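You operate a simulated robot arm through the tools that you are given. There is no shell and no other tool.

Carry out the task below with a simulated robot arm. There is one attempt and no reset: what you move stays moved.

TASK
Put things in order on the red bench top. At the end: the large red plug is on the drain basket; the red coupling stands on top of the steel plug with a black knob; the clear jar with a white lid stands where the large red plug stood; the white element from the red bench top stands where the clear jar with a white lid stood; whatever was shut is shut again. Leave all else as you found it, and nothing knocked over.

It is judged by the outcome, as a careful person would: the job done as asked, and still so three seconds after it is handed in. It fails if anything else is knocked over, pushed out of place, dropped, spilled or broken. A push-on lid holds only when it is set on centred and level and pressed home; a screw cap is set on level and turned clockwise until tight.

THE ROBOT
A 6-joint arm with a two-finger gripper, fixed in place. Base frame: the origin is at the foot of the arm, x ahead of it, y to its left, z up; the work surface is at about z = 0. Readings come in mm, degrees, newtons and seconds.
With the tool pointing down near the work surface it reaches from about 240 to 620 mm from the base axis. Its first joint turns from -66.0 to 66.0 degrees. Payload 1.37 kg.
Tool frame: the origin (TCP) lies between the finger pads and is the grasp point; the fingertips stand 22 mm ahead of it; z points along the fingers, y is the line along which they close. The gripper opens to 92 mm. The gripper's body begins 65 mm behind the TCP.
Orientation is told as [roll, pitch, yaw] about the base's x, y, z axes, in that order, counted from this pose: with the fingers straight down and closing along the base's y, the tool's x points along the base's -x, its y along +y and its z along -z.

THE INTERFACE
- The arm moves only by the tool play_rows. Its argument "rows" is one flat list of numbers, 7 for each row, row after row: the shift along the base's x, y, z in mm, then the turn, a rotation vector about the base's x, y, z in degrees, then the finger opening in mm, from 0 to 92. In form: [x, y, z, wx, wy, wz, hand, x, y, z, wx, wy, wz, hand, ...]. A call has 1 to 20 rows; each row is the pose to reach, as a shift and turn from the pose commanded when the call began. Rows are played at 5 a second. More than 50 mm and 8.6 degrees between two rows, or a gripper value outside its range, and nothing of the call is played. Where a pose cannot be reached the arm comes as near as it can. A force on the tool above 40 N (or 10 N above the force at the start of the call, whichever is more), or a blocked arm, ends the call early, and 0.2 s more pass. Each finger halts on what it meets, pressing with about 26 N; the grip force reading is that of the motor and also rises with nothing between the fingers. The clock runs only during rows and for 0.2 s after the last one: add rows that repeat a pose to give the fingers time. It gives the time, the measured TCP pose, the force on the tool (base axes), the opening and the grip force at its end, in the units of the frame above (readings bear some noise), with the torque about the TCP (base axes, N m) and any sound that the robot's microphone picked up.
- Cameras (640 x 400 px; columns grow to the right, rows downward): "scene" is fixed at [28.2, -435.4, 566.5]; the picture's right is [0.80, -0.60, 0.00], its down [-0.43, -0.57, -0.70] and it looks along [0.42, 0.56, -0.71] (base axes); focal length 226 px, centre (320, 200). "wrist" rides on the gripper at [71, 19, -102] in the tool frame; the picture's right is [-0.26, 0.96, 0.00], its down [-0.75, -0.20, -0.62] and it looks along [-0.60, -0.16, 0.78] (tool axes); focal length 280 px, centre (320, 200).
- camera(camera): a new picture of that camera. It takes no simulated time.
- pixel_to_xyz(camera, pixels): for up to 12 pixels [column, row] of the newest picture of that camera ("zoom" is the newest enlarged one), the place [x, y, z] in the base frame of the surface seen there, good to about 3 mm. It takes no simulated time.
- close_up(camera, box): a new picture of the part [left, top, right, bottom] of that camera's present view, enlarged. It takes no simulated time.
- hand_in(): hands the job in; it is judged then, once.

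Open the gripper and draw the arm clear of the work before you hand the job in, unless the task says otherwise.

The tools are called after ">>>" as name(argument=value, ...) on one line, values as JSON. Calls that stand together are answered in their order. play_rows: Moves the arm, as the interface text tells. Its arguments: {"type":"object","properties":{"rows":{"type":"array","items":{"type":"number"}}},"required":["rows"]} The other tools are called the same way: camera (camera) takes a picture; pixel_to_xyz (camera, pixels) gives the place of the surface under pixels of a picture; close_up (camera, box) takes an enlarged picture of a part of a camera's view; hand_in () hands the job in.

At the start:

```text
clock: 0.0
tool_pos: [379.8, 75.7, 338.5]
tool_rot: [0.0, 0.0, 0.0]
ft_force: [-0.3, 0.0, 1.0]
ft_torque: [0.02, 0.02, 0.0]
finger_gap: 92.1
finger_force: 0.1
```

scene: 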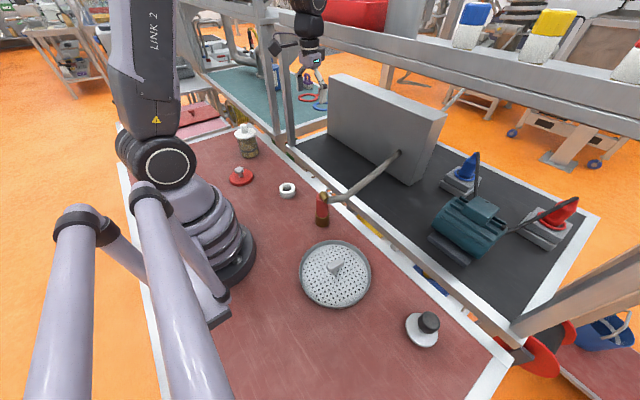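
wrist: 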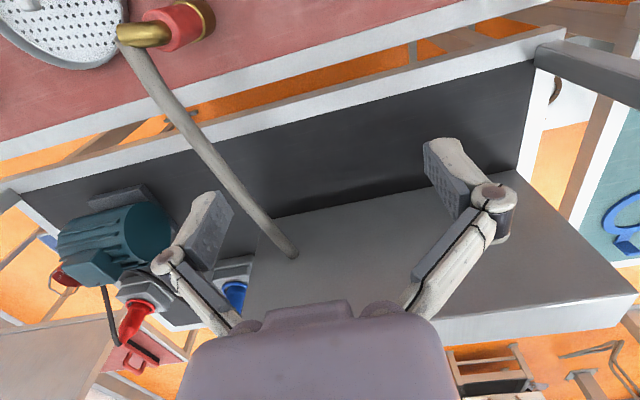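

The scene shows a jar near (247,140), a red plug (240,176), a white ring (287,189), a red coupling with a hose (322,205), the drain basket (335,272) and a steel plug (423,328). I'll zoom in on these.

>>> close_up(camera="scene", box=[200, 110, 360, 210])

>>> close_up(camera="scene", box=[280, 220, 480, 360])

>>> close_up(camera="scene", box=[280, 130, 440, 240])

```text
4.00 times, centred on (280, 160) of scene
```

zoom: 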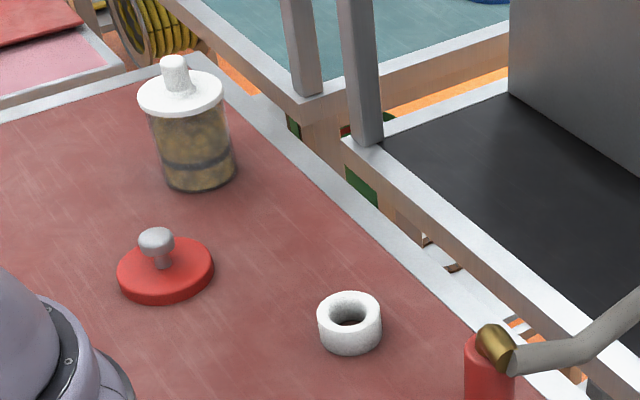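

```text
2.86 times, centred on (380, 290) of scene
```

zoom: 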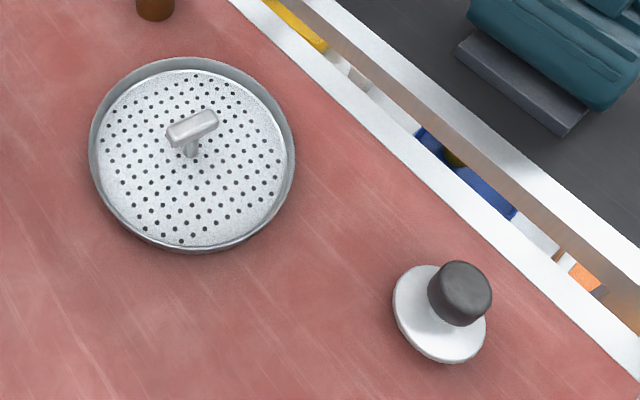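

```text
3.64 times, centred on (360, 185) of scene
```

zoom: 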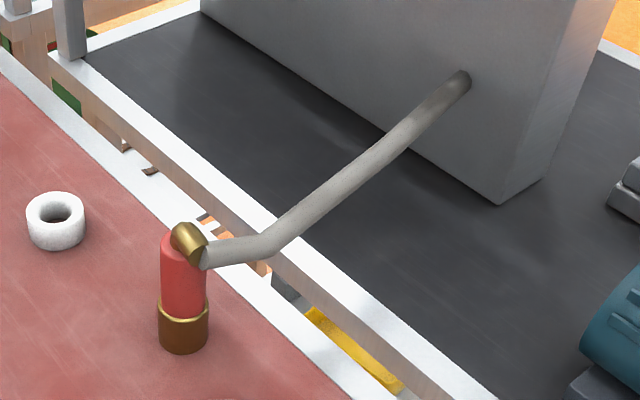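

Now I'll measure the objects, starting with this zoom: the coupling top and base, its elbow, the hose and the ring.

>>> pixel_to_xyz(camera="zoom", pixels=[[184, 236], [172, 237], [163, 280], [185, 275], [206, 280], [184, 330], [184, 350], [200, 255], [270, 240], [370, 160], [460, 80], [330, 300]])

>>> pixel_to_xyz(camera="scene", pixels=[[287, 197], [281, 187], [293, 187], [287, 184], [287, 188], [247, 128], [240, 178], [231, 180], [249, 178], [240, 184], [239, 169], [300, 250]])

>>> close_up(camera="scene", box=[215, 115, 275, 195])

```text
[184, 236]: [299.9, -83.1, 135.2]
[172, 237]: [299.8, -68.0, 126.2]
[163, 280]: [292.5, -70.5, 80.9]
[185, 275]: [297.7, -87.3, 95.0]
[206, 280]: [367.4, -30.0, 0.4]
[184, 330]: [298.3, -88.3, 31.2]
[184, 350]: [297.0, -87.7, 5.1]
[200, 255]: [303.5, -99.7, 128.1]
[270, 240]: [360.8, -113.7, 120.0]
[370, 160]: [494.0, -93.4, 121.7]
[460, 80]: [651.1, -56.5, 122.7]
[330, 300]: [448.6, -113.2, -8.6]
```

```text
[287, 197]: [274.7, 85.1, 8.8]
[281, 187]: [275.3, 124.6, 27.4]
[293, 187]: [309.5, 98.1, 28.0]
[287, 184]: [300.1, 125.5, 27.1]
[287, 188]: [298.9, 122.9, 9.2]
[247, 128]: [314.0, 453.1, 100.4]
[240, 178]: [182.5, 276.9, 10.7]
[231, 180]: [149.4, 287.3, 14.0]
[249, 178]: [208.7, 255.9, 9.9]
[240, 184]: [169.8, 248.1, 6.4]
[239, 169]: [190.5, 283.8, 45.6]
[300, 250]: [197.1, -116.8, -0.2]
```

```text
5.00 times, centred on (245, 155) of scene
```

zoom: 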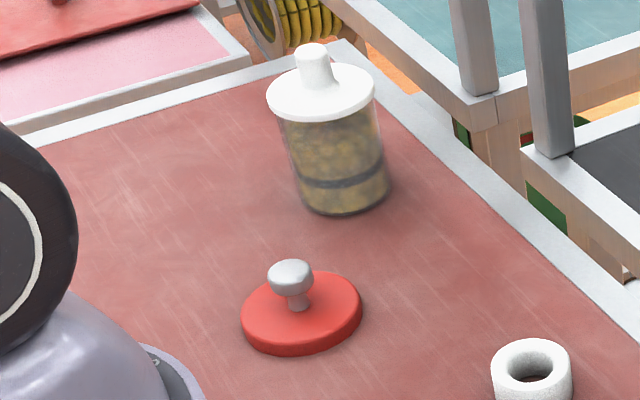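

Measuring the jar and plug in this zoom: the lid edge, knob and body, and the red disc's edges.

>>> pixel_to_xyz(camera="zoom", pixels=[[312, 50], [300, 60], [325, 62], [275, 95], [368, 95], [320, 108], [345, 72], [312, 205], [345, 210], [380, 195], [298, 160], [384, 150]])

>>> pixel_to_xyz(camera="zoom", pixels=[[245, 315], [355, 295], [300, 340], [330, 275], [280, 270], [305, 270], [290, 264], [297, 303], [265, 295], [320, 330], [276, 280], [310, 280]])

>>> close_up(camera="scene", box=[380, 290, 460, 360])

```text
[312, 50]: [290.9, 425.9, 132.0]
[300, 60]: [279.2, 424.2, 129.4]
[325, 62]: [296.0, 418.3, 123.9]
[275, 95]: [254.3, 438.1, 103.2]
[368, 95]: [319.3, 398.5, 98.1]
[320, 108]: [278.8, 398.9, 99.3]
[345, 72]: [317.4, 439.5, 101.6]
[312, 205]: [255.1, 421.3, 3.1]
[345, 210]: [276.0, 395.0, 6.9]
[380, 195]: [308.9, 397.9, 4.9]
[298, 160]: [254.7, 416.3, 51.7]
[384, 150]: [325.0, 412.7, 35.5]
```

```text
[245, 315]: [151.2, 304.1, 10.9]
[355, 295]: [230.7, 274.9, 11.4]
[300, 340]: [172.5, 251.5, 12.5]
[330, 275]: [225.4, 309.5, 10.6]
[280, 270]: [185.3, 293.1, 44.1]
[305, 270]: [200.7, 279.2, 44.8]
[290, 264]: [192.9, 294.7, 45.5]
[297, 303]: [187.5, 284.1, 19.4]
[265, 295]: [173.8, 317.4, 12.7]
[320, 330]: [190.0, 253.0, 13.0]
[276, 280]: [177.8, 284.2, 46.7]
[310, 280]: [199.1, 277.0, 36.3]
```

```text
5.71 times, centred on (420, 325) of scene
```

zoom: 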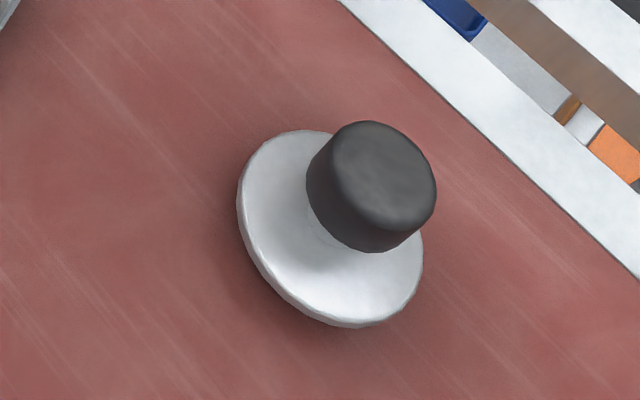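

Now the steel plug and its knob in this zoom.

>>> pixel_to_xyz(camera="zoom", pixels=[[380, 170], [335, 160], [425, 180], [370, 130], [395, 220], [375, 215], [365, 244], [250, 200], [290, 140], [360, 315], [415, 265], [330, 280]])

>>> close_up(camera="scene", box=[290, 230, 380, 310])

```text
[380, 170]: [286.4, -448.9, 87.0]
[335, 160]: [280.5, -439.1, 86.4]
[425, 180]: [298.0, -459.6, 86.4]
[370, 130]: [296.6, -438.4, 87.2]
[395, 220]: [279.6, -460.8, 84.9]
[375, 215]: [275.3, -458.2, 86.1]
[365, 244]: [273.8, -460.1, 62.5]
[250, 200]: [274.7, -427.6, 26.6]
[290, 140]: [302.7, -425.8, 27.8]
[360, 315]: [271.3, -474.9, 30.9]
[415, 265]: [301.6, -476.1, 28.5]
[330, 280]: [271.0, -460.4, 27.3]
```

```text
5.00 times, centred on (335, 270) of scene
```

zoom: 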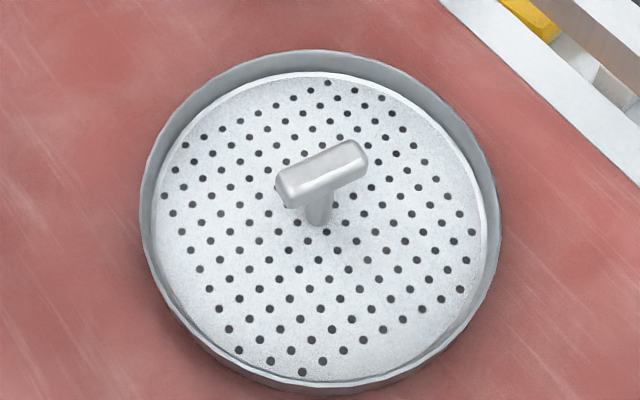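

Measuring the basket: rim, plate, handle.

>>> pixel_to_xyz(camera="zoom", pixels=[[145, 200], [495, 230], [310, 55], [320, 388], [170, 200], [475, 230], [310, 85], [320, 370], [290, 190], [350, 155], [320, 215], [320, 178]])

>>> pixel_to_xyz(camera="zoom", pixels=[[230, 300], [400, 300], [230, 120], [410, 120], [320, 290], [300, 340], [200, 160], [450, 180], [190, 250], [240, 350], [420, 350], [60, 60]])

```text
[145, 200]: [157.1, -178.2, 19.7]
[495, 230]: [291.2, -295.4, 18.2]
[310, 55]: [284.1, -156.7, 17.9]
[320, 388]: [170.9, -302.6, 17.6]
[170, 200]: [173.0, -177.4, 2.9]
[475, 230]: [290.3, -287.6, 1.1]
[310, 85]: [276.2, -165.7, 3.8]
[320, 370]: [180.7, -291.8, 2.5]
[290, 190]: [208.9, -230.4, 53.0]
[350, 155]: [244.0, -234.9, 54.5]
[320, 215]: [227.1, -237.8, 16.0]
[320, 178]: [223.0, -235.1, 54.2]
```

```text
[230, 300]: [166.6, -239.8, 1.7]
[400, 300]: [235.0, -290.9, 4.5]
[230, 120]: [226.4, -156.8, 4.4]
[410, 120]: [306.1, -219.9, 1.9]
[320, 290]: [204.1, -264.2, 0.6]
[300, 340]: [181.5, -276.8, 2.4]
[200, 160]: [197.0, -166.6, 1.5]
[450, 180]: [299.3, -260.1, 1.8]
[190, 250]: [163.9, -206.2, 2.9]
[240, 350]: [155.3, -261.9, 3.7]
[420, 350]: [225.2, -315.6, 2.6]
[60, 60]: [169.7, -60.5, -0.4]
```

Checking the hose exit, the motor and the frame around the coupling's path, plus the gripper's fingers.

>>> close_up(camera="scene", box=[360, 120, 440, 190])

>>> close_up(camera="scene", box=[400, 120, 640, 400])

>>> close_up(camera="wrist", box=[130, 130, 540, 350])

>>> pixel_to_xyz(camera="scene", pixels=[[470, 210], [445, 230], [500, 220], [465, 240], [540, 225], [475, 155], [460, 180], [510, 340], [560, 305], [620, 270], [400, 100], [380, 140]])

```text
5.71 times, centred on (400, 155) of scene
```

zoom: 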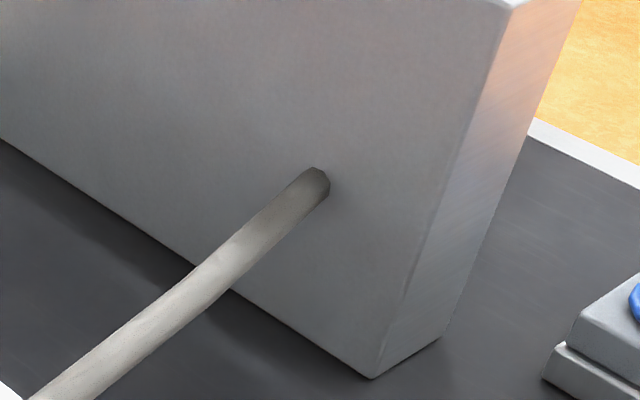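

```text
1.43 times, centred on (520, 260) of scene
```

zoom: 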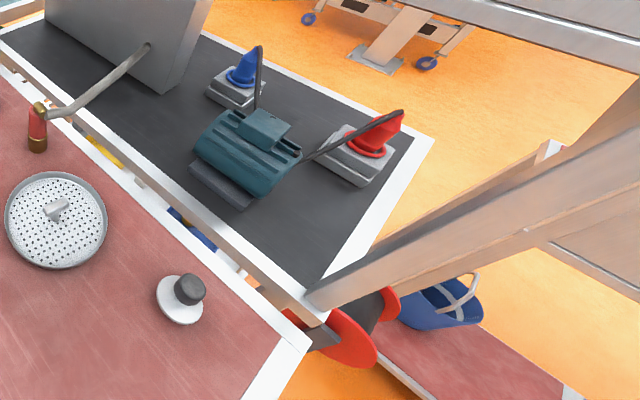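

```text
1.56 times, centred on (335, 240) of wrist
```

zoom: 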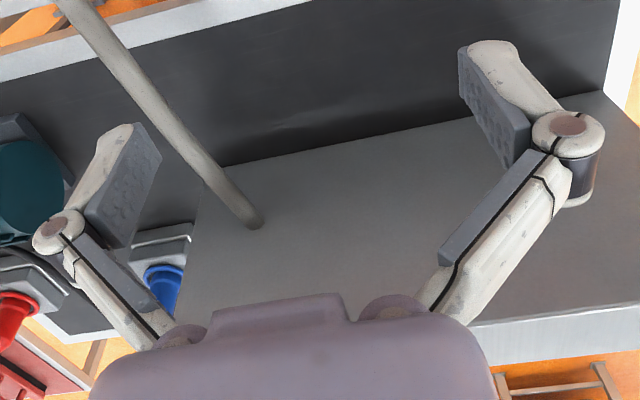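

```text
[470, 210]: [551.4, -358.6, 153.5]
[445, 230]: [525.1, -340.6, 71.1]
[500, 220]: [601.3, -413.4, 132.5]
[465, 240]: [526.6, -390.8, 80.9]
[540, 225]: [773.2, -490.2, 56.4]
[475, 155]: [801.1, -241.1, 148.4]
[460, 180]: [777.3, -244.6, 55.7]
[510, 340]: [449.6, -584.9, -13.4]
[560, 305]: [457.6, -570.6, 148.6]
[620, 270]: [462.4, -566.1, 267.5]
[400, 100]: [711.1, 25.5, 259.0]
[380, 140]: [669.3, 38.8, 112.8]
```

The plug knob is at about (190,284), top z 46, and its disc is about 90 mm across. The drain basket is centred near (226,-234) with its rim at z 18 and its T-handle at z 54. I move above the plug first.

>>> play_rows(rows=[-19, 20.8, -18.8, 0, 0, 4, 60, -38, 41.6, -37.6, 0, 0, 8, 60, -57, 62.4, -56.4, 0, 0, 12, 60, -76, 83.2, -75.2, 0, 0, 16, 60, -95, 104, -94, 0, 0, 20, 60, -114, 124.8, -112.8, 0, 0, 24, 60, -133, 145.6, -131.6, 0, 0, 28, 60, -152, 166.4, -150.4, 0, 0, 32, 60, -171, 187.2, -169.2, 0, 0, 36, 60, -190, 208, -188, 0, 0, 40, 60, -190, 208, -188, 0, 0, 40, 60])

>>> camera(camera="wrist")

>>> camera(camera="scene")

```text
clock: 2.4
tool_pos: [189.1, 285.0, 150.8]
tool_rot: [0.0, -0.1, 40.0]
ft_force: [-1.0, -0.3, 0.7]
ft_torque: [0.01, 0.02, 0.02]
finger_gap: 59.8
finger_force: 0.0
```

```text
taken
```

wrist: 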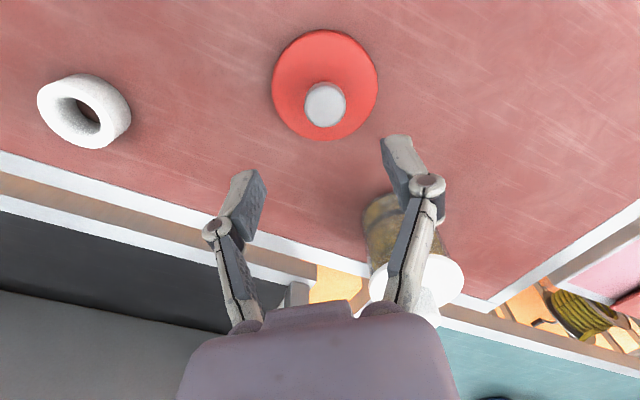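

```text
taken
```

scene: 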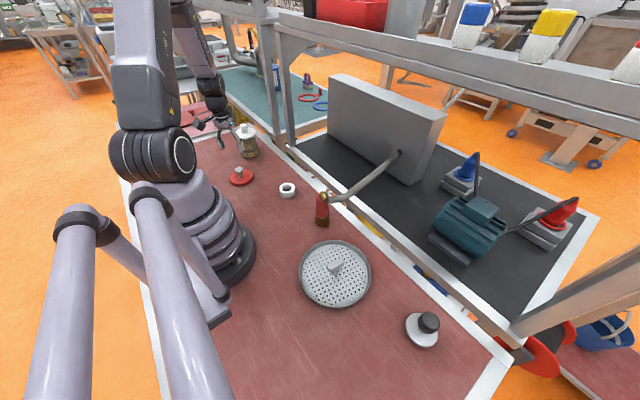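

The wrist view shows the plug at (325,85) with its knob at (325,104). I'll measure it precisely here.

>>> pixel_to_xyz(camera="wrist", pixels=[[325, 104], [310, 104], [342, 104], [325, 122], [325, 88], [275, 85], [375, 85], [325, 34], [322, 136], [290, 50], [362, 120], [325, 60]])

>>> close_up(camera="wrist", box=[255, 15, 395, 155])

```text
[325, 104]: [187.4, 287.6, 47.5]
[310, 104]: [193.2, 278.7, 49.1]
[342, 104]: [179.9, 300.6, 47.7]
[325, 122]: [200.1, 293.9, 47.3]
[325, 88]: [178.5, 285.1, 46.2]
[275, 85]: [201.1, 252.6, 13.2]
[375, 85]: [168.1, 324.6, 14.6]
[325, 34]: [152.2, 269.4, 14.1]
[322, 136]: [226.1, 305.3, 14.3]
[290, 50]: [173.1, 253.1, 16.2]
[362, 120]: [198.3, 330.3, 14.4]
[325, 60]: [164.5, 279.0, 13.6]
```

```text
2.86 times, centred on (325, 85) of wrist
```

zoom: 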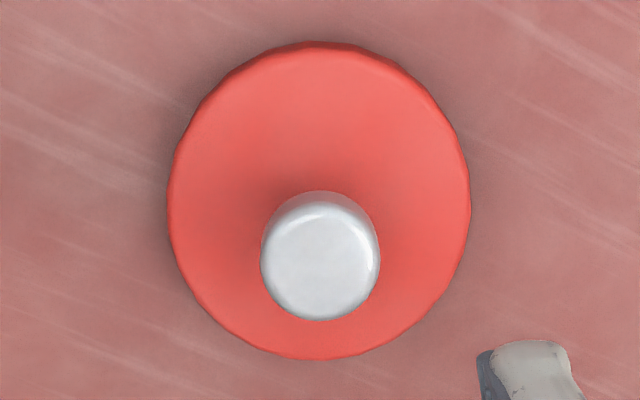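

The knob centre is about (188,288) and its top is at z 47.5. I descend to TCP z≈40 with the fingers at 60 mm, then close.

>>> play_rows(rows=[-1.5, 3.5, -30, 0, 0, 0, 60, -1.5, 3.5, -60, 0, 0, 0, 60, -1.5, 3.5, -90, 0, 0, 0, 60, -1.5, 3.5, -110, 0, 0, 0, 60, -1.5, 3.5, -110, 0, 0, 0, 60, -1.5, 3.5, -110, 0, 0, 0, 20, -1.5, 3.5, -110, 0, 0, 0, 15, -1.5, 3.5, -110, 0, 0, 0, 15, -1.5, 3.5, -110, 0, 0, 0, 15])

>>> camera(camera="wrist")

```text
clock: 4.4
tool_pos: [190.7, 285.6, 39.3]
tool_rot: [0.0, 0.0, 39.9]
ft_force: [-0.6, 2.0, 5.6]
ft_torque: [0.02, -0.01, 0.02]
finger_gap: 29.7
finger_force: 26.2
```

```text
taken
```

wrist: 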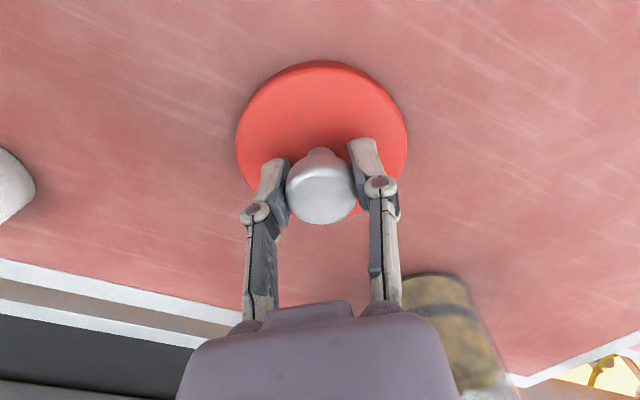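

The knob is gripped (29.7 mm wide). The readings put the plug's standing place at about (190.5,285.7). I lift straight up and check the grip.

>>> play_rows(rows=[0, 0, 15, 0, 0, 0, 15, 0, 0, 40, 0, 0, 0, 15, 0, 0, 80, 0, 0, 0, 15, 0, 0, 120, 0, 0, 0, 15, 0, 0, 160, 0, 0, 0, 15, 0, 0, 200, 0, 0, 0, 15, 0, 0, 200, 0, 0, 0, 15])

>>> camera(camera="wrist")

>>> camera(camera="scene")

```text
clock: 6.0
tool_pos: [189.4, 288.9, 238.7]
tool_rot: [0.1, 0.0, 40.0]
ft_force: [0.4, -0.8, -2.0]
ft_torque: [-0.03, 0.01, 0.04]
finger_gap: 29.8
finger_force: 26.2
```

```text
taken
```

wrist: 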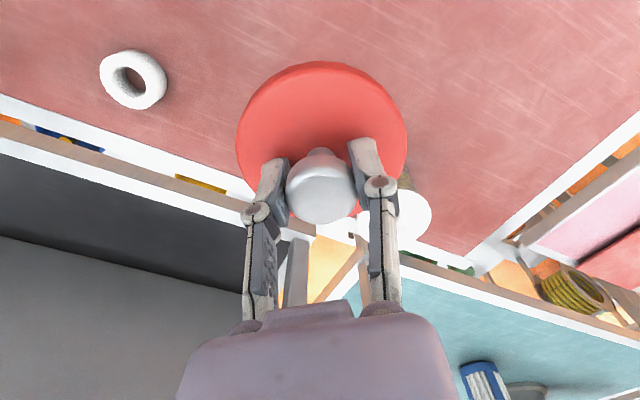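

```text
taken
```

scene: 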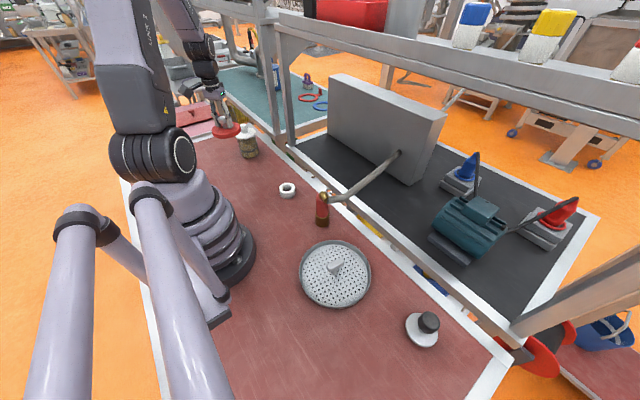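

Lifted cleanly. I swing the plug round in an arc at z≈240, over the ring and the coupling (top about 138), to above the -y side of the basket.

>>> play_rows(rows=[36.7, -25.2, 0, 0, 0, -6.4, 15, 71.7, -59.2, 0, 0, 0, -12.8, 15, 101.7, -99.2, 0, 0, 0, -19.2, 15, 126.7, -142.2, 0, 0, 0, -25.6, 15, 141.7, -189.2, 0, 0, 0, -32, 15, 149.7, -238.2, 0, 0, 0, -38.4, 15, 151.7, -287.2, 0, 0, 0, -44.8, 15, 146.7, -335.2, 0, 0, 0, -51.2, 15, 133.7, -382.2, 0, 0, 0, -57.6, 15, 116.7, -428.2, 0, 0, 0, -64, 15, 96.7, -472.2, 0, 0, 0, -70.4, 15, 71.7, -512.2, 0, 0, 0, -76.8, 15, 51.7, -549.2, 0, 0, 0, -83.2, 15, 37.7, -583.2, 0, 0, 0, -90, 15, 37.7, -583.2, 0, 0, 0, -90, 15])

>>> camera(camera="wrist")

>>> camera(camera="scene")

```text
clock: 9.2
tool_pos: [226.1, -297.8, 240.8]
tool_rot: [0.0, 0.1, -50.1]
ft_force: [0.2, 0.3, -0.9]
ft_torque: [0.0, 0.0, 0.0]
finger_gap: 29.8
finger_force: 25.7
```

```text
taken
```

wrist: 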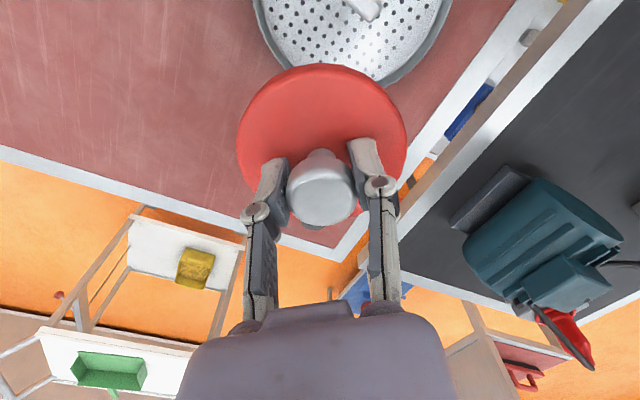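

```text
taken
```

scene: 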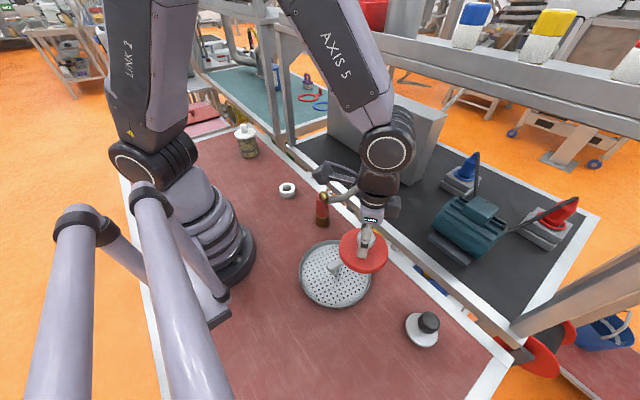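

The plug hangs over the basket's far side. I'll check the rim and handle position from the wrist view: rim at (449,10), (425,60), (395,82), (258,20), handle (365,10).

>>> pixel_to_xyz(camera="wrist", pixels=[[449, 12], [440, 40], [420, 65], [395, 82], [256, 10], [264, 35], [365, 10], [350, 4], [378, 12], [430, 20], [385, 70], [300, 40]])

>>> close_up(camera="scene", box=[290, 200, 400, 310])

```text
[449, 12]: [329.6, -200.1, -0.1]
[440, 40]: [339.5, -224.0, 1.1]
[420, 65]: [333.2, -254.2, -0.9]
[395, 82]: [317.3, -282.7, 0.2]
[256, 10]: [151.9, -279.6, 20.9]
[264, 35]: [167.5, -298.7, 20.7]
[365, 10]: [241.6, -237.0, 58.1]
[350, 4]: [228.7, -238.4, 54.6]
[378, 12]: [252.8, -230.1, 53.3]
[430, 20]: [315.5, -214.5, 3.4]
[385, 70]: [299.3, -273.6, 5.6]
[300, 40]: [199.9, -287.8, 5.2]
```

```text
3.64 times, centred on (345, 255) of scene
```

zoom: 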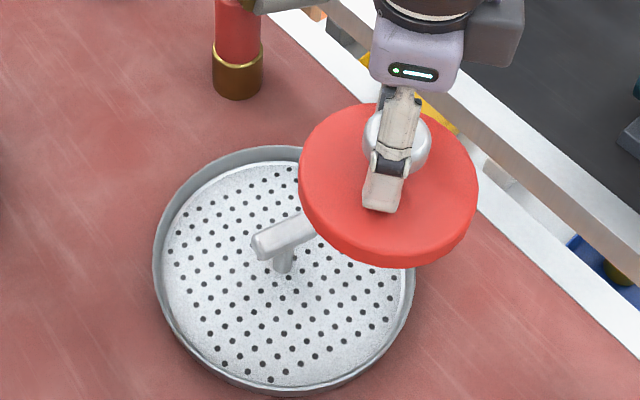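

Rim points fit a basket centred at (228,-231) with rim radius about 91, and the handle bar runs along x. The plug (85 mm) can't lie flat beside the stem, so I'll lean it gently: inner edge on the plate, outer edge on the rim, about 12° tilt. First I turn yaw to -90 so the fingers open parallel to the handle.

>>> play_rows(rows=[0.5, 4, -20, 0, 0, -7, 15, 1, 8, -40, 0, 0, -14, 15, 1.5, 12, -60, 0, 0, -21, 15, 2, 16, -80, 0, 0, -28, 15, 2, 17.3, -100, 0, 0, -34, 15, 2, 17.3, -120, 0, 0, -40, 15, 2, 17.3, -120, 0, 0, -40, 15])

>>> camera(camera="wrist")

>>> camera(camera="scene")

```text
clock: 10.8
tool_pos: [229.1, -277.5, 118.8]
tool_rot: [0.0, -0.1, -90.1]
ft_force: [-0.3, -0.5, -0.9]
ft_torque: [0.01, -0.02, 0.0]
finger_gap: 30.2
finger_force: 25.9
```

```text
taken
```

wrist: 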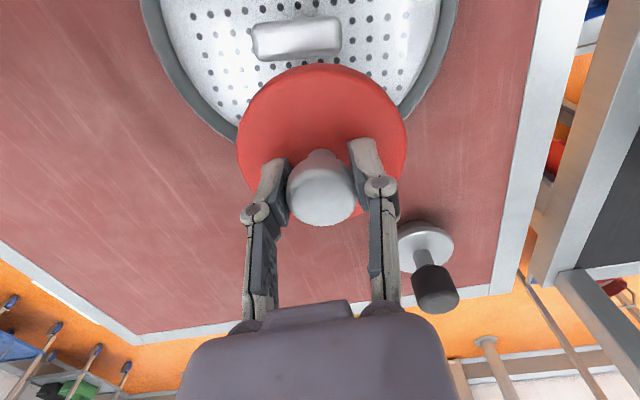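

```text
taken
```

scene: 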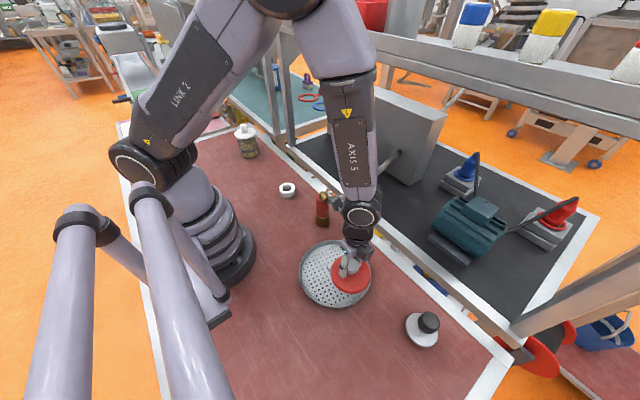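

Good view of handle and rim. I'll measure the handle bar ends (255,42), (340,35) and the rims at (150,15), (445,40), (230,125).

>>> pixel_to_xyz(camera="wrist", pixels=[[258, 42], [337, 32], [297, 25], [297, 48], [297, 36], [148, 20], [175, 75], [225, 128], [442, 40], [415, 95], [232, 100], [400, 90]])

>>> close_up(camera="wrist", box=[140, 0, 460, 200])

```text
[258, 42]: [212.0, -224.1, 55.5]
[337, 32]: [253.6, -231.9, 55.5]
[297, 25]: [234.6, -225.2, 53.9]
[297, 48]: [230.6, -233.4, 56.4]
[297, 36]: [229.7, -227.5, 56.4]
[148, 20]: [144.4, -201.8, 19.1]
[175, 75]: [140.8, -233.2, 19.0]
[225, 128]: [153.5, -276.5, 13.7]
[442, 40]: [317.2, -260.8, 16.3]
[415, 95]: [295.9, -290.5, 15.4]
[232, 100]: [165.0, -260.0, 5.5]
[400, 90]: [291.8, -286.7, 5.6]
```

```text
2.00 times, centred on (300, 100) of wrist
```

zoom: 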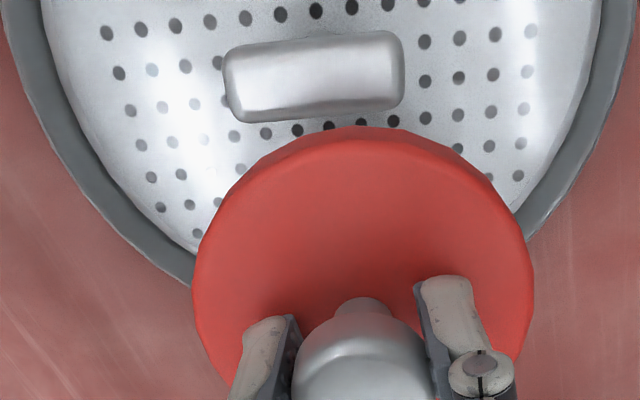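

Handle centre is about (232,-228.5), basket centre about (230,-230). I tilt the tool -12° about x and come down to just above contact.

>>> play_rows(rows=[1, 0, -10, -3, 0, 0, 15, 2, 0, -20, -6, 0, 0, 15, 2, 0, -30, -9, 0, 0, 15, 2, 0, -40, -12, 0, 0, 15, 2, 0, -55, -12, 0, 0, 15, 2, 0, -60, -12, 0, 0, 15, 2, 0, -60, -12, 0, 0, 15])

>>> close_up(camera="scene", box=[290, 220, 390, 320])

>>> camera(camera="wrist")

```text
clock: 12.4
tool_pos: [230.1, -275.4, 63.1]
tool_rot: [-2.4, -9.0, -89.9]
ft_force: [0.5, -0.2, -0.5]
ft_torque: [0.03, -0.02, -0.01]
finger_gap: 29.8
finger_force: 25.8
out of reach, approached as far as the arm can: row 2, 3, 4, 5, 6, 7
```

```text
4.00 times, centred on (340, 270) of scene
```

zoom: 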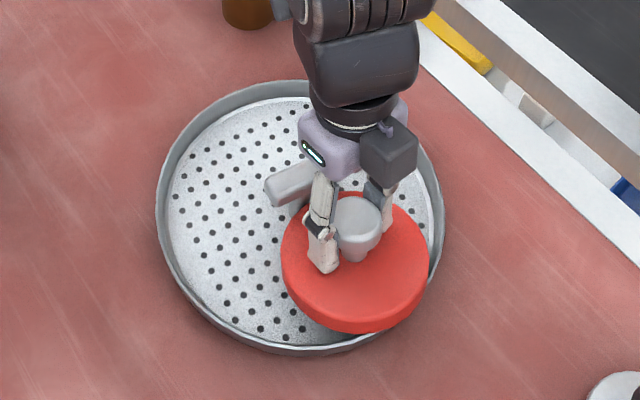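

```text
taken
```

wrist: 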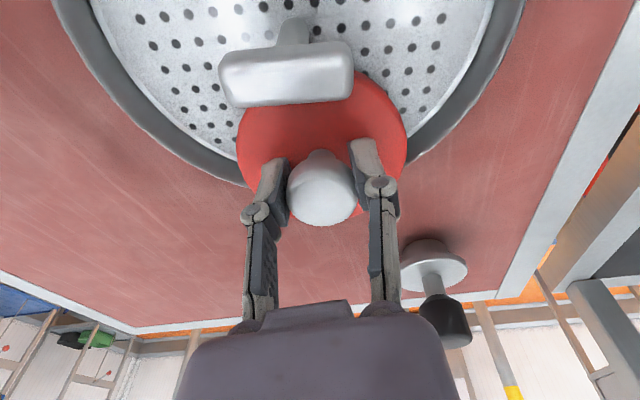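

The arm only reached about 9° of tilt there, which is enough. I back the commanded tilt off by 3° and lower slightly in a small step, watching the readings.

>>> play_rows(rows=[0, 0, 0, 2, 0, 0, 15, 0, 0, 0, 4, 0, 0, 15, 0, 0, -3, 4, 0, 0, 15, 0, 0, -3, 4, 0, 0, 15])

```text
clock: 13.4
tool_pos: [230.7, -278.5, 57.9]
tool_rot: [-0.2, -7.9, -90.0]
ft_force: [-1.0, 9.2, 24.7]
ft_torque: [-0.36, -0.02, 0.01]
finger_gap: 29.7
finger_force: 25.9
out of reach, approached as far as the arm can: row 1
```

The outer edge is resting on the rim (24.7 N up). I relieve the push by 1.5 mm and open the fingers a little so the inner edge settles onto the plate.

>>> play_rows(rows=[0, 0, 1.5, 0, 0, 0, 20, 0, 0, 1.5, 0, 0, 0, 32, 0, 0, 1.5, 0, 0, 0, 42, 0, 0, 1.5, 0, 0, 0, 46, 0, 0, 1.5, 0, 0, 0, 46])

>>> camera(camera="wrist")

>>> close_up(camera="scene", box=[290, 220, 390, 320])

```text
clock: 14.6
tool_pos: [230.4, -277.8, 57.1]
tool_rot: [-0.1, -7.9, -89.9]
ft_force: [0.7, -0.7, 0.1]
ft_torque: [-0.04, -0.02, 0.01]
finger_gap: 45.8
finger_force: 0.0
```

```text
taken
```

wrist: 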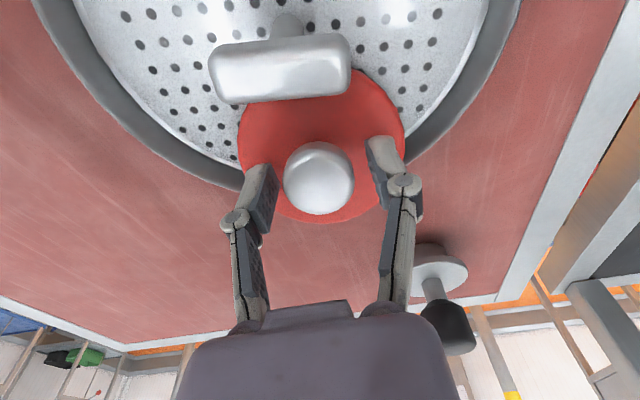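

```text
4.00 times, centred on (340, 270) of scene
```

zoom: 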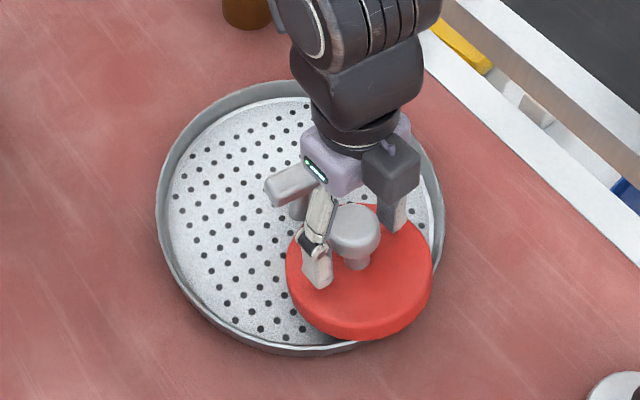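

The plug rests leaning on rim and plate. I withdraw upward along the tool axis and look.

>>> play_rows(rows=[0, 3, 20, 0, 0, 0, 46, 0, 6, 45, 0, 0, 0, 46, 0, 12, 85, 0, 0, 0, 46, 0, 16, 125, 4, 0, 0, 46, 10, 16, 165, 8, 0, 0, 46, 30, 30, 200, 8, 0, 8, 60, 45, 65, 220, 8, 0, 16, 60, 60, 105, 230, 8, 0, 24, 60])

>>> camera(camera="scene")

>>> close_up(camera="scene", box=[290, 220, 390, 320])

>>> camera(camera="wrist")

```text
clock: 16.4
tool_pos: [292.6, -170.0, 290.1]
tool_rot: [1.6, -0.2, -66.0]
ft_force: [0.2, 1.2, -0.3]
ft_torque: [0.03, 0.0, 0.0]
finger_gap: 60.0
finger_force: 0.0
```

```text
taken
```

scene: 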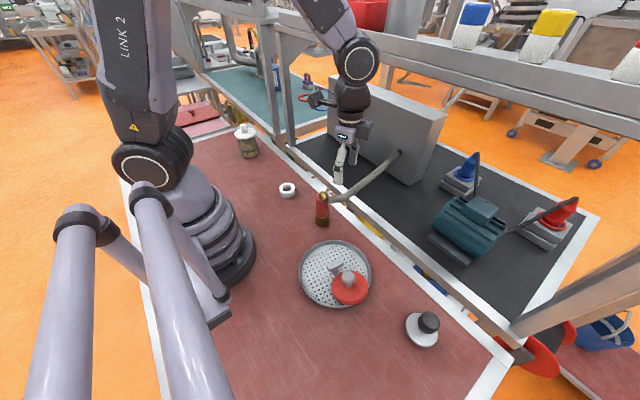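

```text
4.00 times, centred on (340, 270) of scene
```

zoom: 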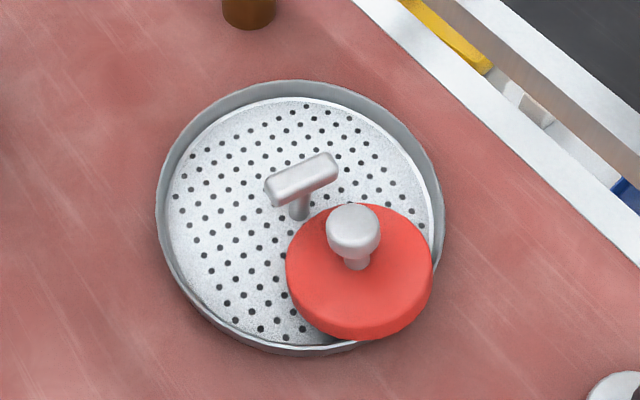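

```text
taken
```

wrist: 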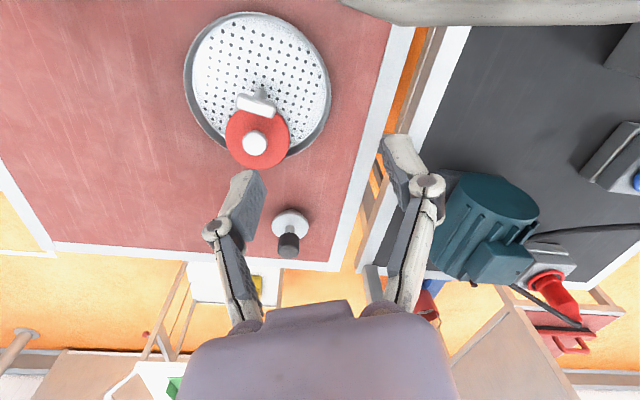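

The plug is settled on the basket (about 10° lean). Next is the jar: its lid overhangs the body, so I want a slanted grip on the body from the side. I check the surroundings of the jar for posts.

>>> pixel_to_xyz(camera="scene", pixels=[[290, 138], [288, 110], [285, 70], [277, 125], [275, 100], [275, 60], [300, 150], [256, 110], [280, 30], [330, 90], [440, 115], [230, 80]])

>>> close_up(camera="scene", box=[190, 30, 350, 200])

```text
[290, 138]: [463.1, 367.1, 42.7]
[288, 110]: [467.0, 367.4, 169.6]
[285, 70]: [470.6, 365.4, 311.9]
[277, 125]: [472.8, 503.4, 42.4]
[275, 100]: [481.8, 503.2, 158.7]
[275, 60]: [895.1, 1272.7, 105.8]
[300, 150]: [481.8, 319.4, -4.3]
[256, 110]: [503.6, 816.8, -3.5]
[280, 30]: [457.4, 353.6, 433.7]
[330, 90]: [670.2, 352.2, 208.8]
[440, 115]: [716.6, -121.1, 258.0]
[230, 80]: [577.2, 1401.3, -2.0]
```

```text
2.35 times, centred on (270, 115) of scene
```

zoom: 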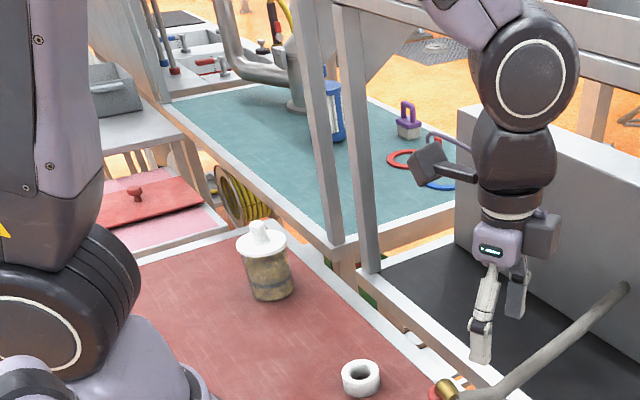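

There's a post at (465,367), so I'll come at the jar from the -y side. I travel to a free spot near (300,250,260) to test what slanted poses the wrist can reach.

>>> play_rows(rows=[5, 42, 0, 0, 0, 0, 85, 15, 85, 0, 0, 0, 0, 85, 25, 127, 0, 0, 0, 0, 85, 35, 170, 0, 0, 0, 0, 85, 40, 212, 0, 0, 0, 0, 85, 40, 254, -5, 0, 0, 0, 85, 35, 297, -10, 0, 0, 0, 85, 25, 339, -15, 0, 0, 2, 85, 15, 382, -20, 0, 0, 4, 85, 10, 424, -28, 0, 0, 6, 85, 10, 424, -28, 0, 0, 6, 85])

>>> play_rows(rows=[0, 0, 0, 6.9, 4, 0, 85, 0, 0, 0, 13.9, 8, 0, 85, 0, 0, 0, 20.8, 12, 0, 85, 0, 0, 0, 27.7, 16, 0, 85, 0, 0, 0, 34.6, 20, 0, 85, 0, 0, 0, 39, 22.5, 0, 85, 0, 0, 0, 39, 22.5, 0, 85])

>>> camera(camera="scene")

>>> camera(camera="wrist")

```text
clock: 18.8
tool_pos: [301.7, 252.4, 261.0]
tool_rot: [1.6, -0.2, -60.1]
ft_force: [0.3, 1.0, 0.8]
ft_torque: [0.0, -0.02, -0.01]
finger_gap: 84.9
finger_force: 0.0
```

```text
clock: 20.4
tool_pos: [301.9, 250.9, 259.9]
tool_rot: [1.6, 44.9, -60.1]
ft_force: [0.1, -0.5, -0.8]
ft_torque: [-0.01, 0.01, 0.0]
finger_gap: 85.0
finger_force: 0.0
```

```text
taken
```

scene: 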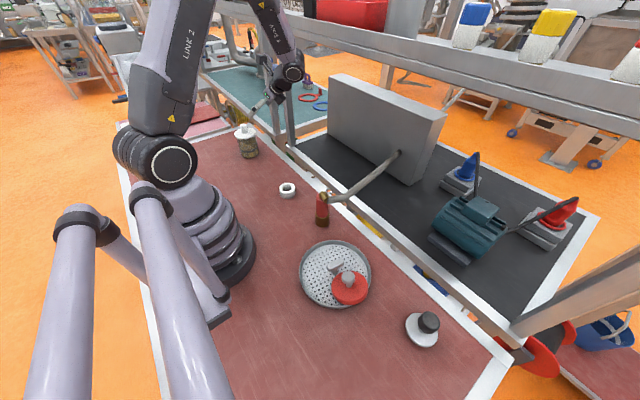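

```text
taken
```

wrist: 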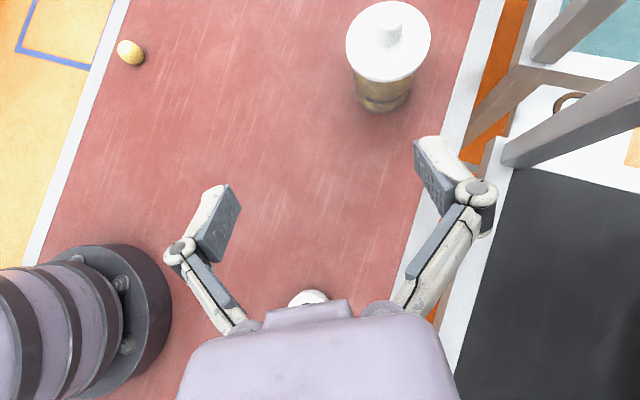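

A 45° tilt is reached. The jar is at (385,55) in the wrist view, and a small yellow item sits near (130,52). I'll measure both.

>>> pixel_to_xyz(camera="wrist", pixels=[[348, 45], [430, 45], [388, 8], [388, 78], [390, 15], [390, 35], [385, 105], [360, 90], [408, 90], [130, 52], [309, 297], [370, 108]])

>>> close_up(camera="wrist", box=[310, 0, 470, 130])

```text
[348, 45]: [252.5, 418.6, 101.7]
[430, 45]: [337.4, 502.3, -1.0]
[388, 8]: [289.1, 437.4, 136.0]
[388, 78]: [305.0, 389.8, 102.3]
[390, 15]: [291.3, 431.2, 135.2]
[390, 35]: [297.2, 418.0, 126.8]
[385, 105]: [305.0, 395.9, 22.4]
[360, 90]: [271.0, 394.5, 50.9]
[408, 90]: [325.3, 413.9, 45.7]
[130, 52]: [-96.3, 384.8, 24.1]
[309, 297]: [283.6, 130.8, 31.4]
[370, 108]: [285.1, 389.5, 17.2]
```

```text
3.08 times, centred on (390, 65) of wrist
```

zoom: 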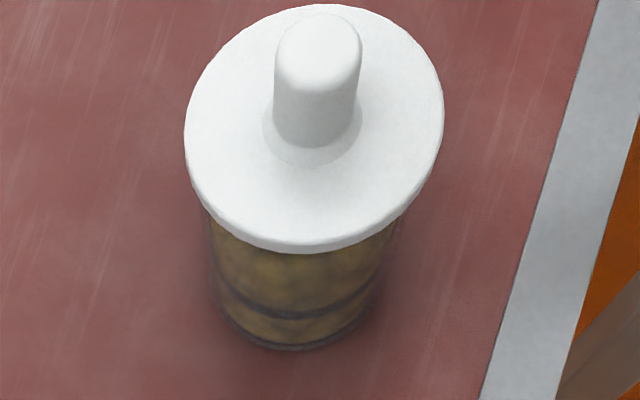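

Measuring the lid rim points in this zoom for the jar's centre.

>>> pixel_to_xyz(camera="zoom", pixels=[[192, 130], [436, 110], [315, 240], [260, 18], [390, 40], [225, 200], [400, 190], [318, 20], [290, 340], [225, 260], [370, 300], [388, 250]])

```text
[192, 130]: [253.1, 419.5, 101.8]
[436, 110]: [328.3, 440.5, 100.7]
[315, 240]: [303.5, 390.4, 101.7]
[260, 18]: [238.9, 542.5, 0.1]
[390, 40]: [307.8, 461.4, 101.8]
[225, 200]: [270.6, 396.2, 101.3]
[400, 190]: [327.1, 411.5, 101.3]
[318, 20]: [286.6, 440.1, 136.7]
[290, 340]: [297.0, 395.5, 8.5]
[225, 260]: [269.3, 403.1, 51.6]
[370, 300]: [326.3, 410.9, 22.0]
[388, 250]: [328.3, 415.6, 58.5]
```

Lid fits a circle centred at (292,427), R≈38, so the jar stands at about (292,427). I increase the tilt to about 58°, level the closing axis, and move to a pre-grasp position 110 mm back along the approach line.

>>> play_rows(rows=[8, 14, -15, 3.5, 2.5, 0.4, 92, 16, 28, -30, 7, 5, 0.8, 92, 24, 42, -50, 10.7, 7.5, 1.1, 92, 32, 56, -70, 10.7, 7.5, 1.1, 92, 40, 70, -90, 10.7, 7.5, 1.1, 92, 47, 81, -110, 10.7, 7.5, 1.1, 92, 47, 81, -110, 10.7, 7.5, 1.1, 92])

>>> camera(camera="scene")

>>> camera(camera="wrist")

```text
clock: 22.0
tool_pos: [348.6, 331.4, 150.5]
tool_rot: [-0.3, 57.7, -60.5]
ft_force: [-0.3, -0.2, -0.3]
ft_torque: [0.01, -0.03, -0.01]
finger_gap: 91.9
finger_force: 0.0
```

```text
taken
```

scene: 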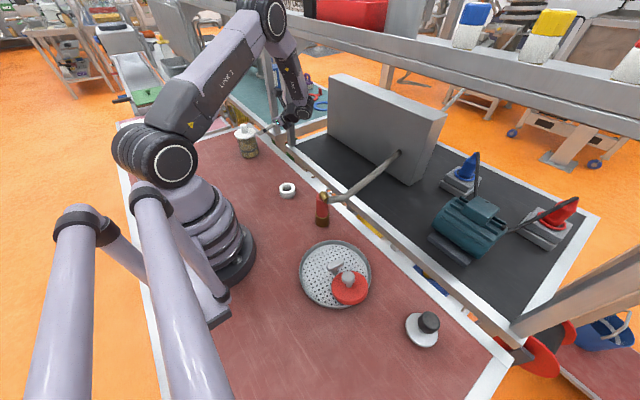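

```text
taken
```

wrist: 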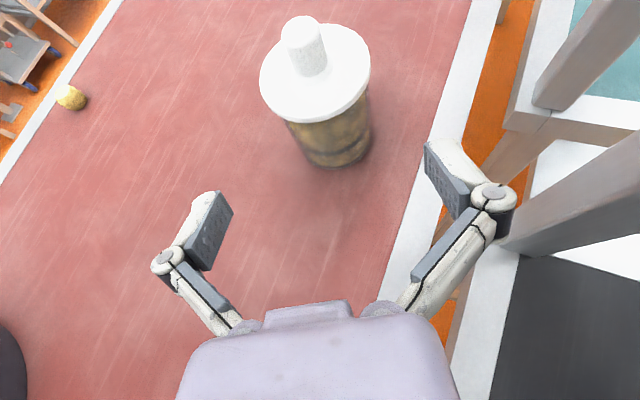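

Clear so far. I'll re-measure the lid rim and body edges from this closer view before descending.

>>> close_up(camera="wrist", box=[240, 5, 400, 175])

>>> pixel_to_xyz(camera="wrist", pixels=[[264, 80], [368, 68], [318, 119], [275, 105], [360, 95], [345, 30], [290, 125], [368, 110], [330, 163], [300, 145], [365, 140], [303, 22]])

```text
2.35 times, centred on (320, 90) of wrist
```

zoom: 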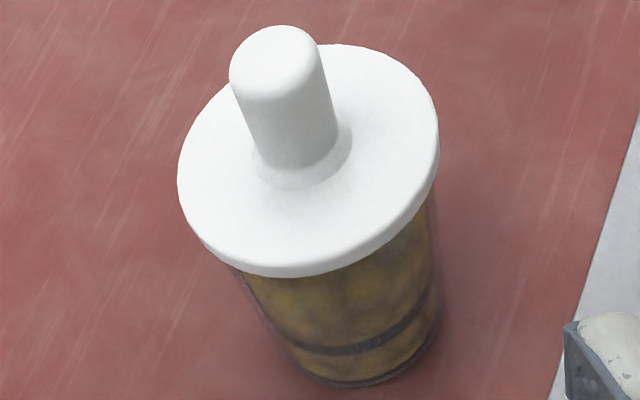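

```text
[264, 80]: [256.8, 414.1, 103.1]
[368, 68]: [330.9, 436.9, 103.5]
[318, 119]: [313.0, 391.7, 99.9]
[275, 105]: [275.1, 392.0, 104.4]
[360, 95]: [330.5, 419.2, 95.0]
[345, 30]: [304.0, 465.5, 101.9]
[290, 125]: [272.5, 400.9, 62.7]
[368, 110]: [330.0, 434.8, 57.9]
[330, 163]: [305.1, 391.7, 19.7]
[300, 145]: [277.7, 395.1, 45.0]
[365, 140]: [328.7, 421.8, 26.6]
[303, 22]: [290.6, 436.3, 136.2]
```

The jar centre is consistently about (293,427). I descend to TCP z≈48 at the stand-off, keeping the fingers at 92 mm.

>>> play_rows(rows=[0.5, 0, -25, 0, 0, 0, 92, 1, 0, -50, 0, 0, 0, 92, 1, 0, -75, 0, 0, 0, 92, 1, 0, -100, 0, 0, 0, 92, 1, 0, -100, 0, 0, 0, 92])

>>> camera(camera="wrist")

>>> camera(camera="scene")

```text
clock: 23.2
tool_pos: [348.1, 331.3, 49.4]
tool_rot: [-0.3, 57.8, -60.5]
ft_force: [-0.1, 0.5, -0.3]
ft_torque: [0.02, 0.0, 0.02]
finger_gap: 92.2
finger_force: 0.1
```

```text
taken
```

wrist: 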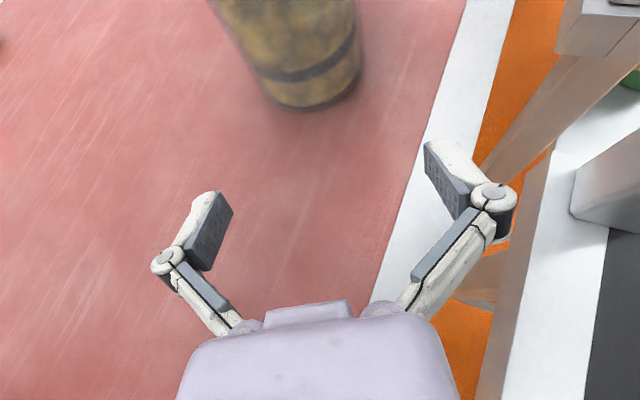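

```text
taken
```

scene: 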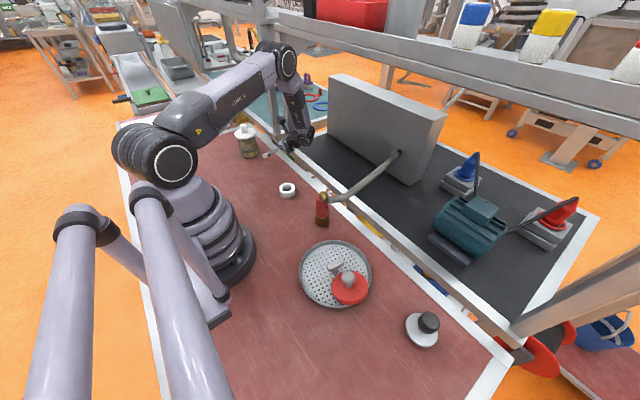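

Stand-off reached with the jar straight ahead (around (300,50) in the wrist view). I advance horizontally 110 mm onto the jar body.

>>> play_rows(rows=[-11, 19.2, 0, 0, 0, 0, 92, -22, 38.4, 0, 0, 0, 0, 92, -33, 57.6, 0, 0, 0, 0, 92, -44, 76.8, 0, 0, 0, 0, 92, -55, 95.7, 0, 0, 0, 0, 92, -55, 95.7, 0, 0, 0, 0, 92])

>>> camera(camera="wrist")

>>> close_up(camera="scene", box=[210, 90, 310, 190])

```text
clock: 24.6
tool_pos: [292.1, 427.9, 50.0]
tool_rot: [-0.3, 57.8, -60.6]
ft_force: [0.0, 0.7, 0.7]
ft_torque: [-0.01, 0.01, 0.01]
finger_gap: 92.2
finger_force: 0.0
```

```text
taken
```

wrist: 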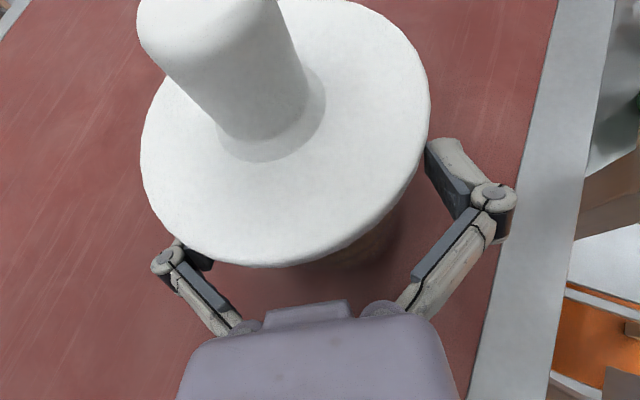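

```text
4.00 times, centred on (260, 140) of scene
```

zoom: 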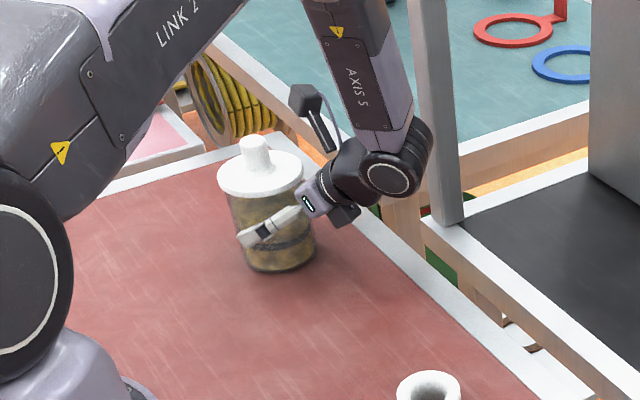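

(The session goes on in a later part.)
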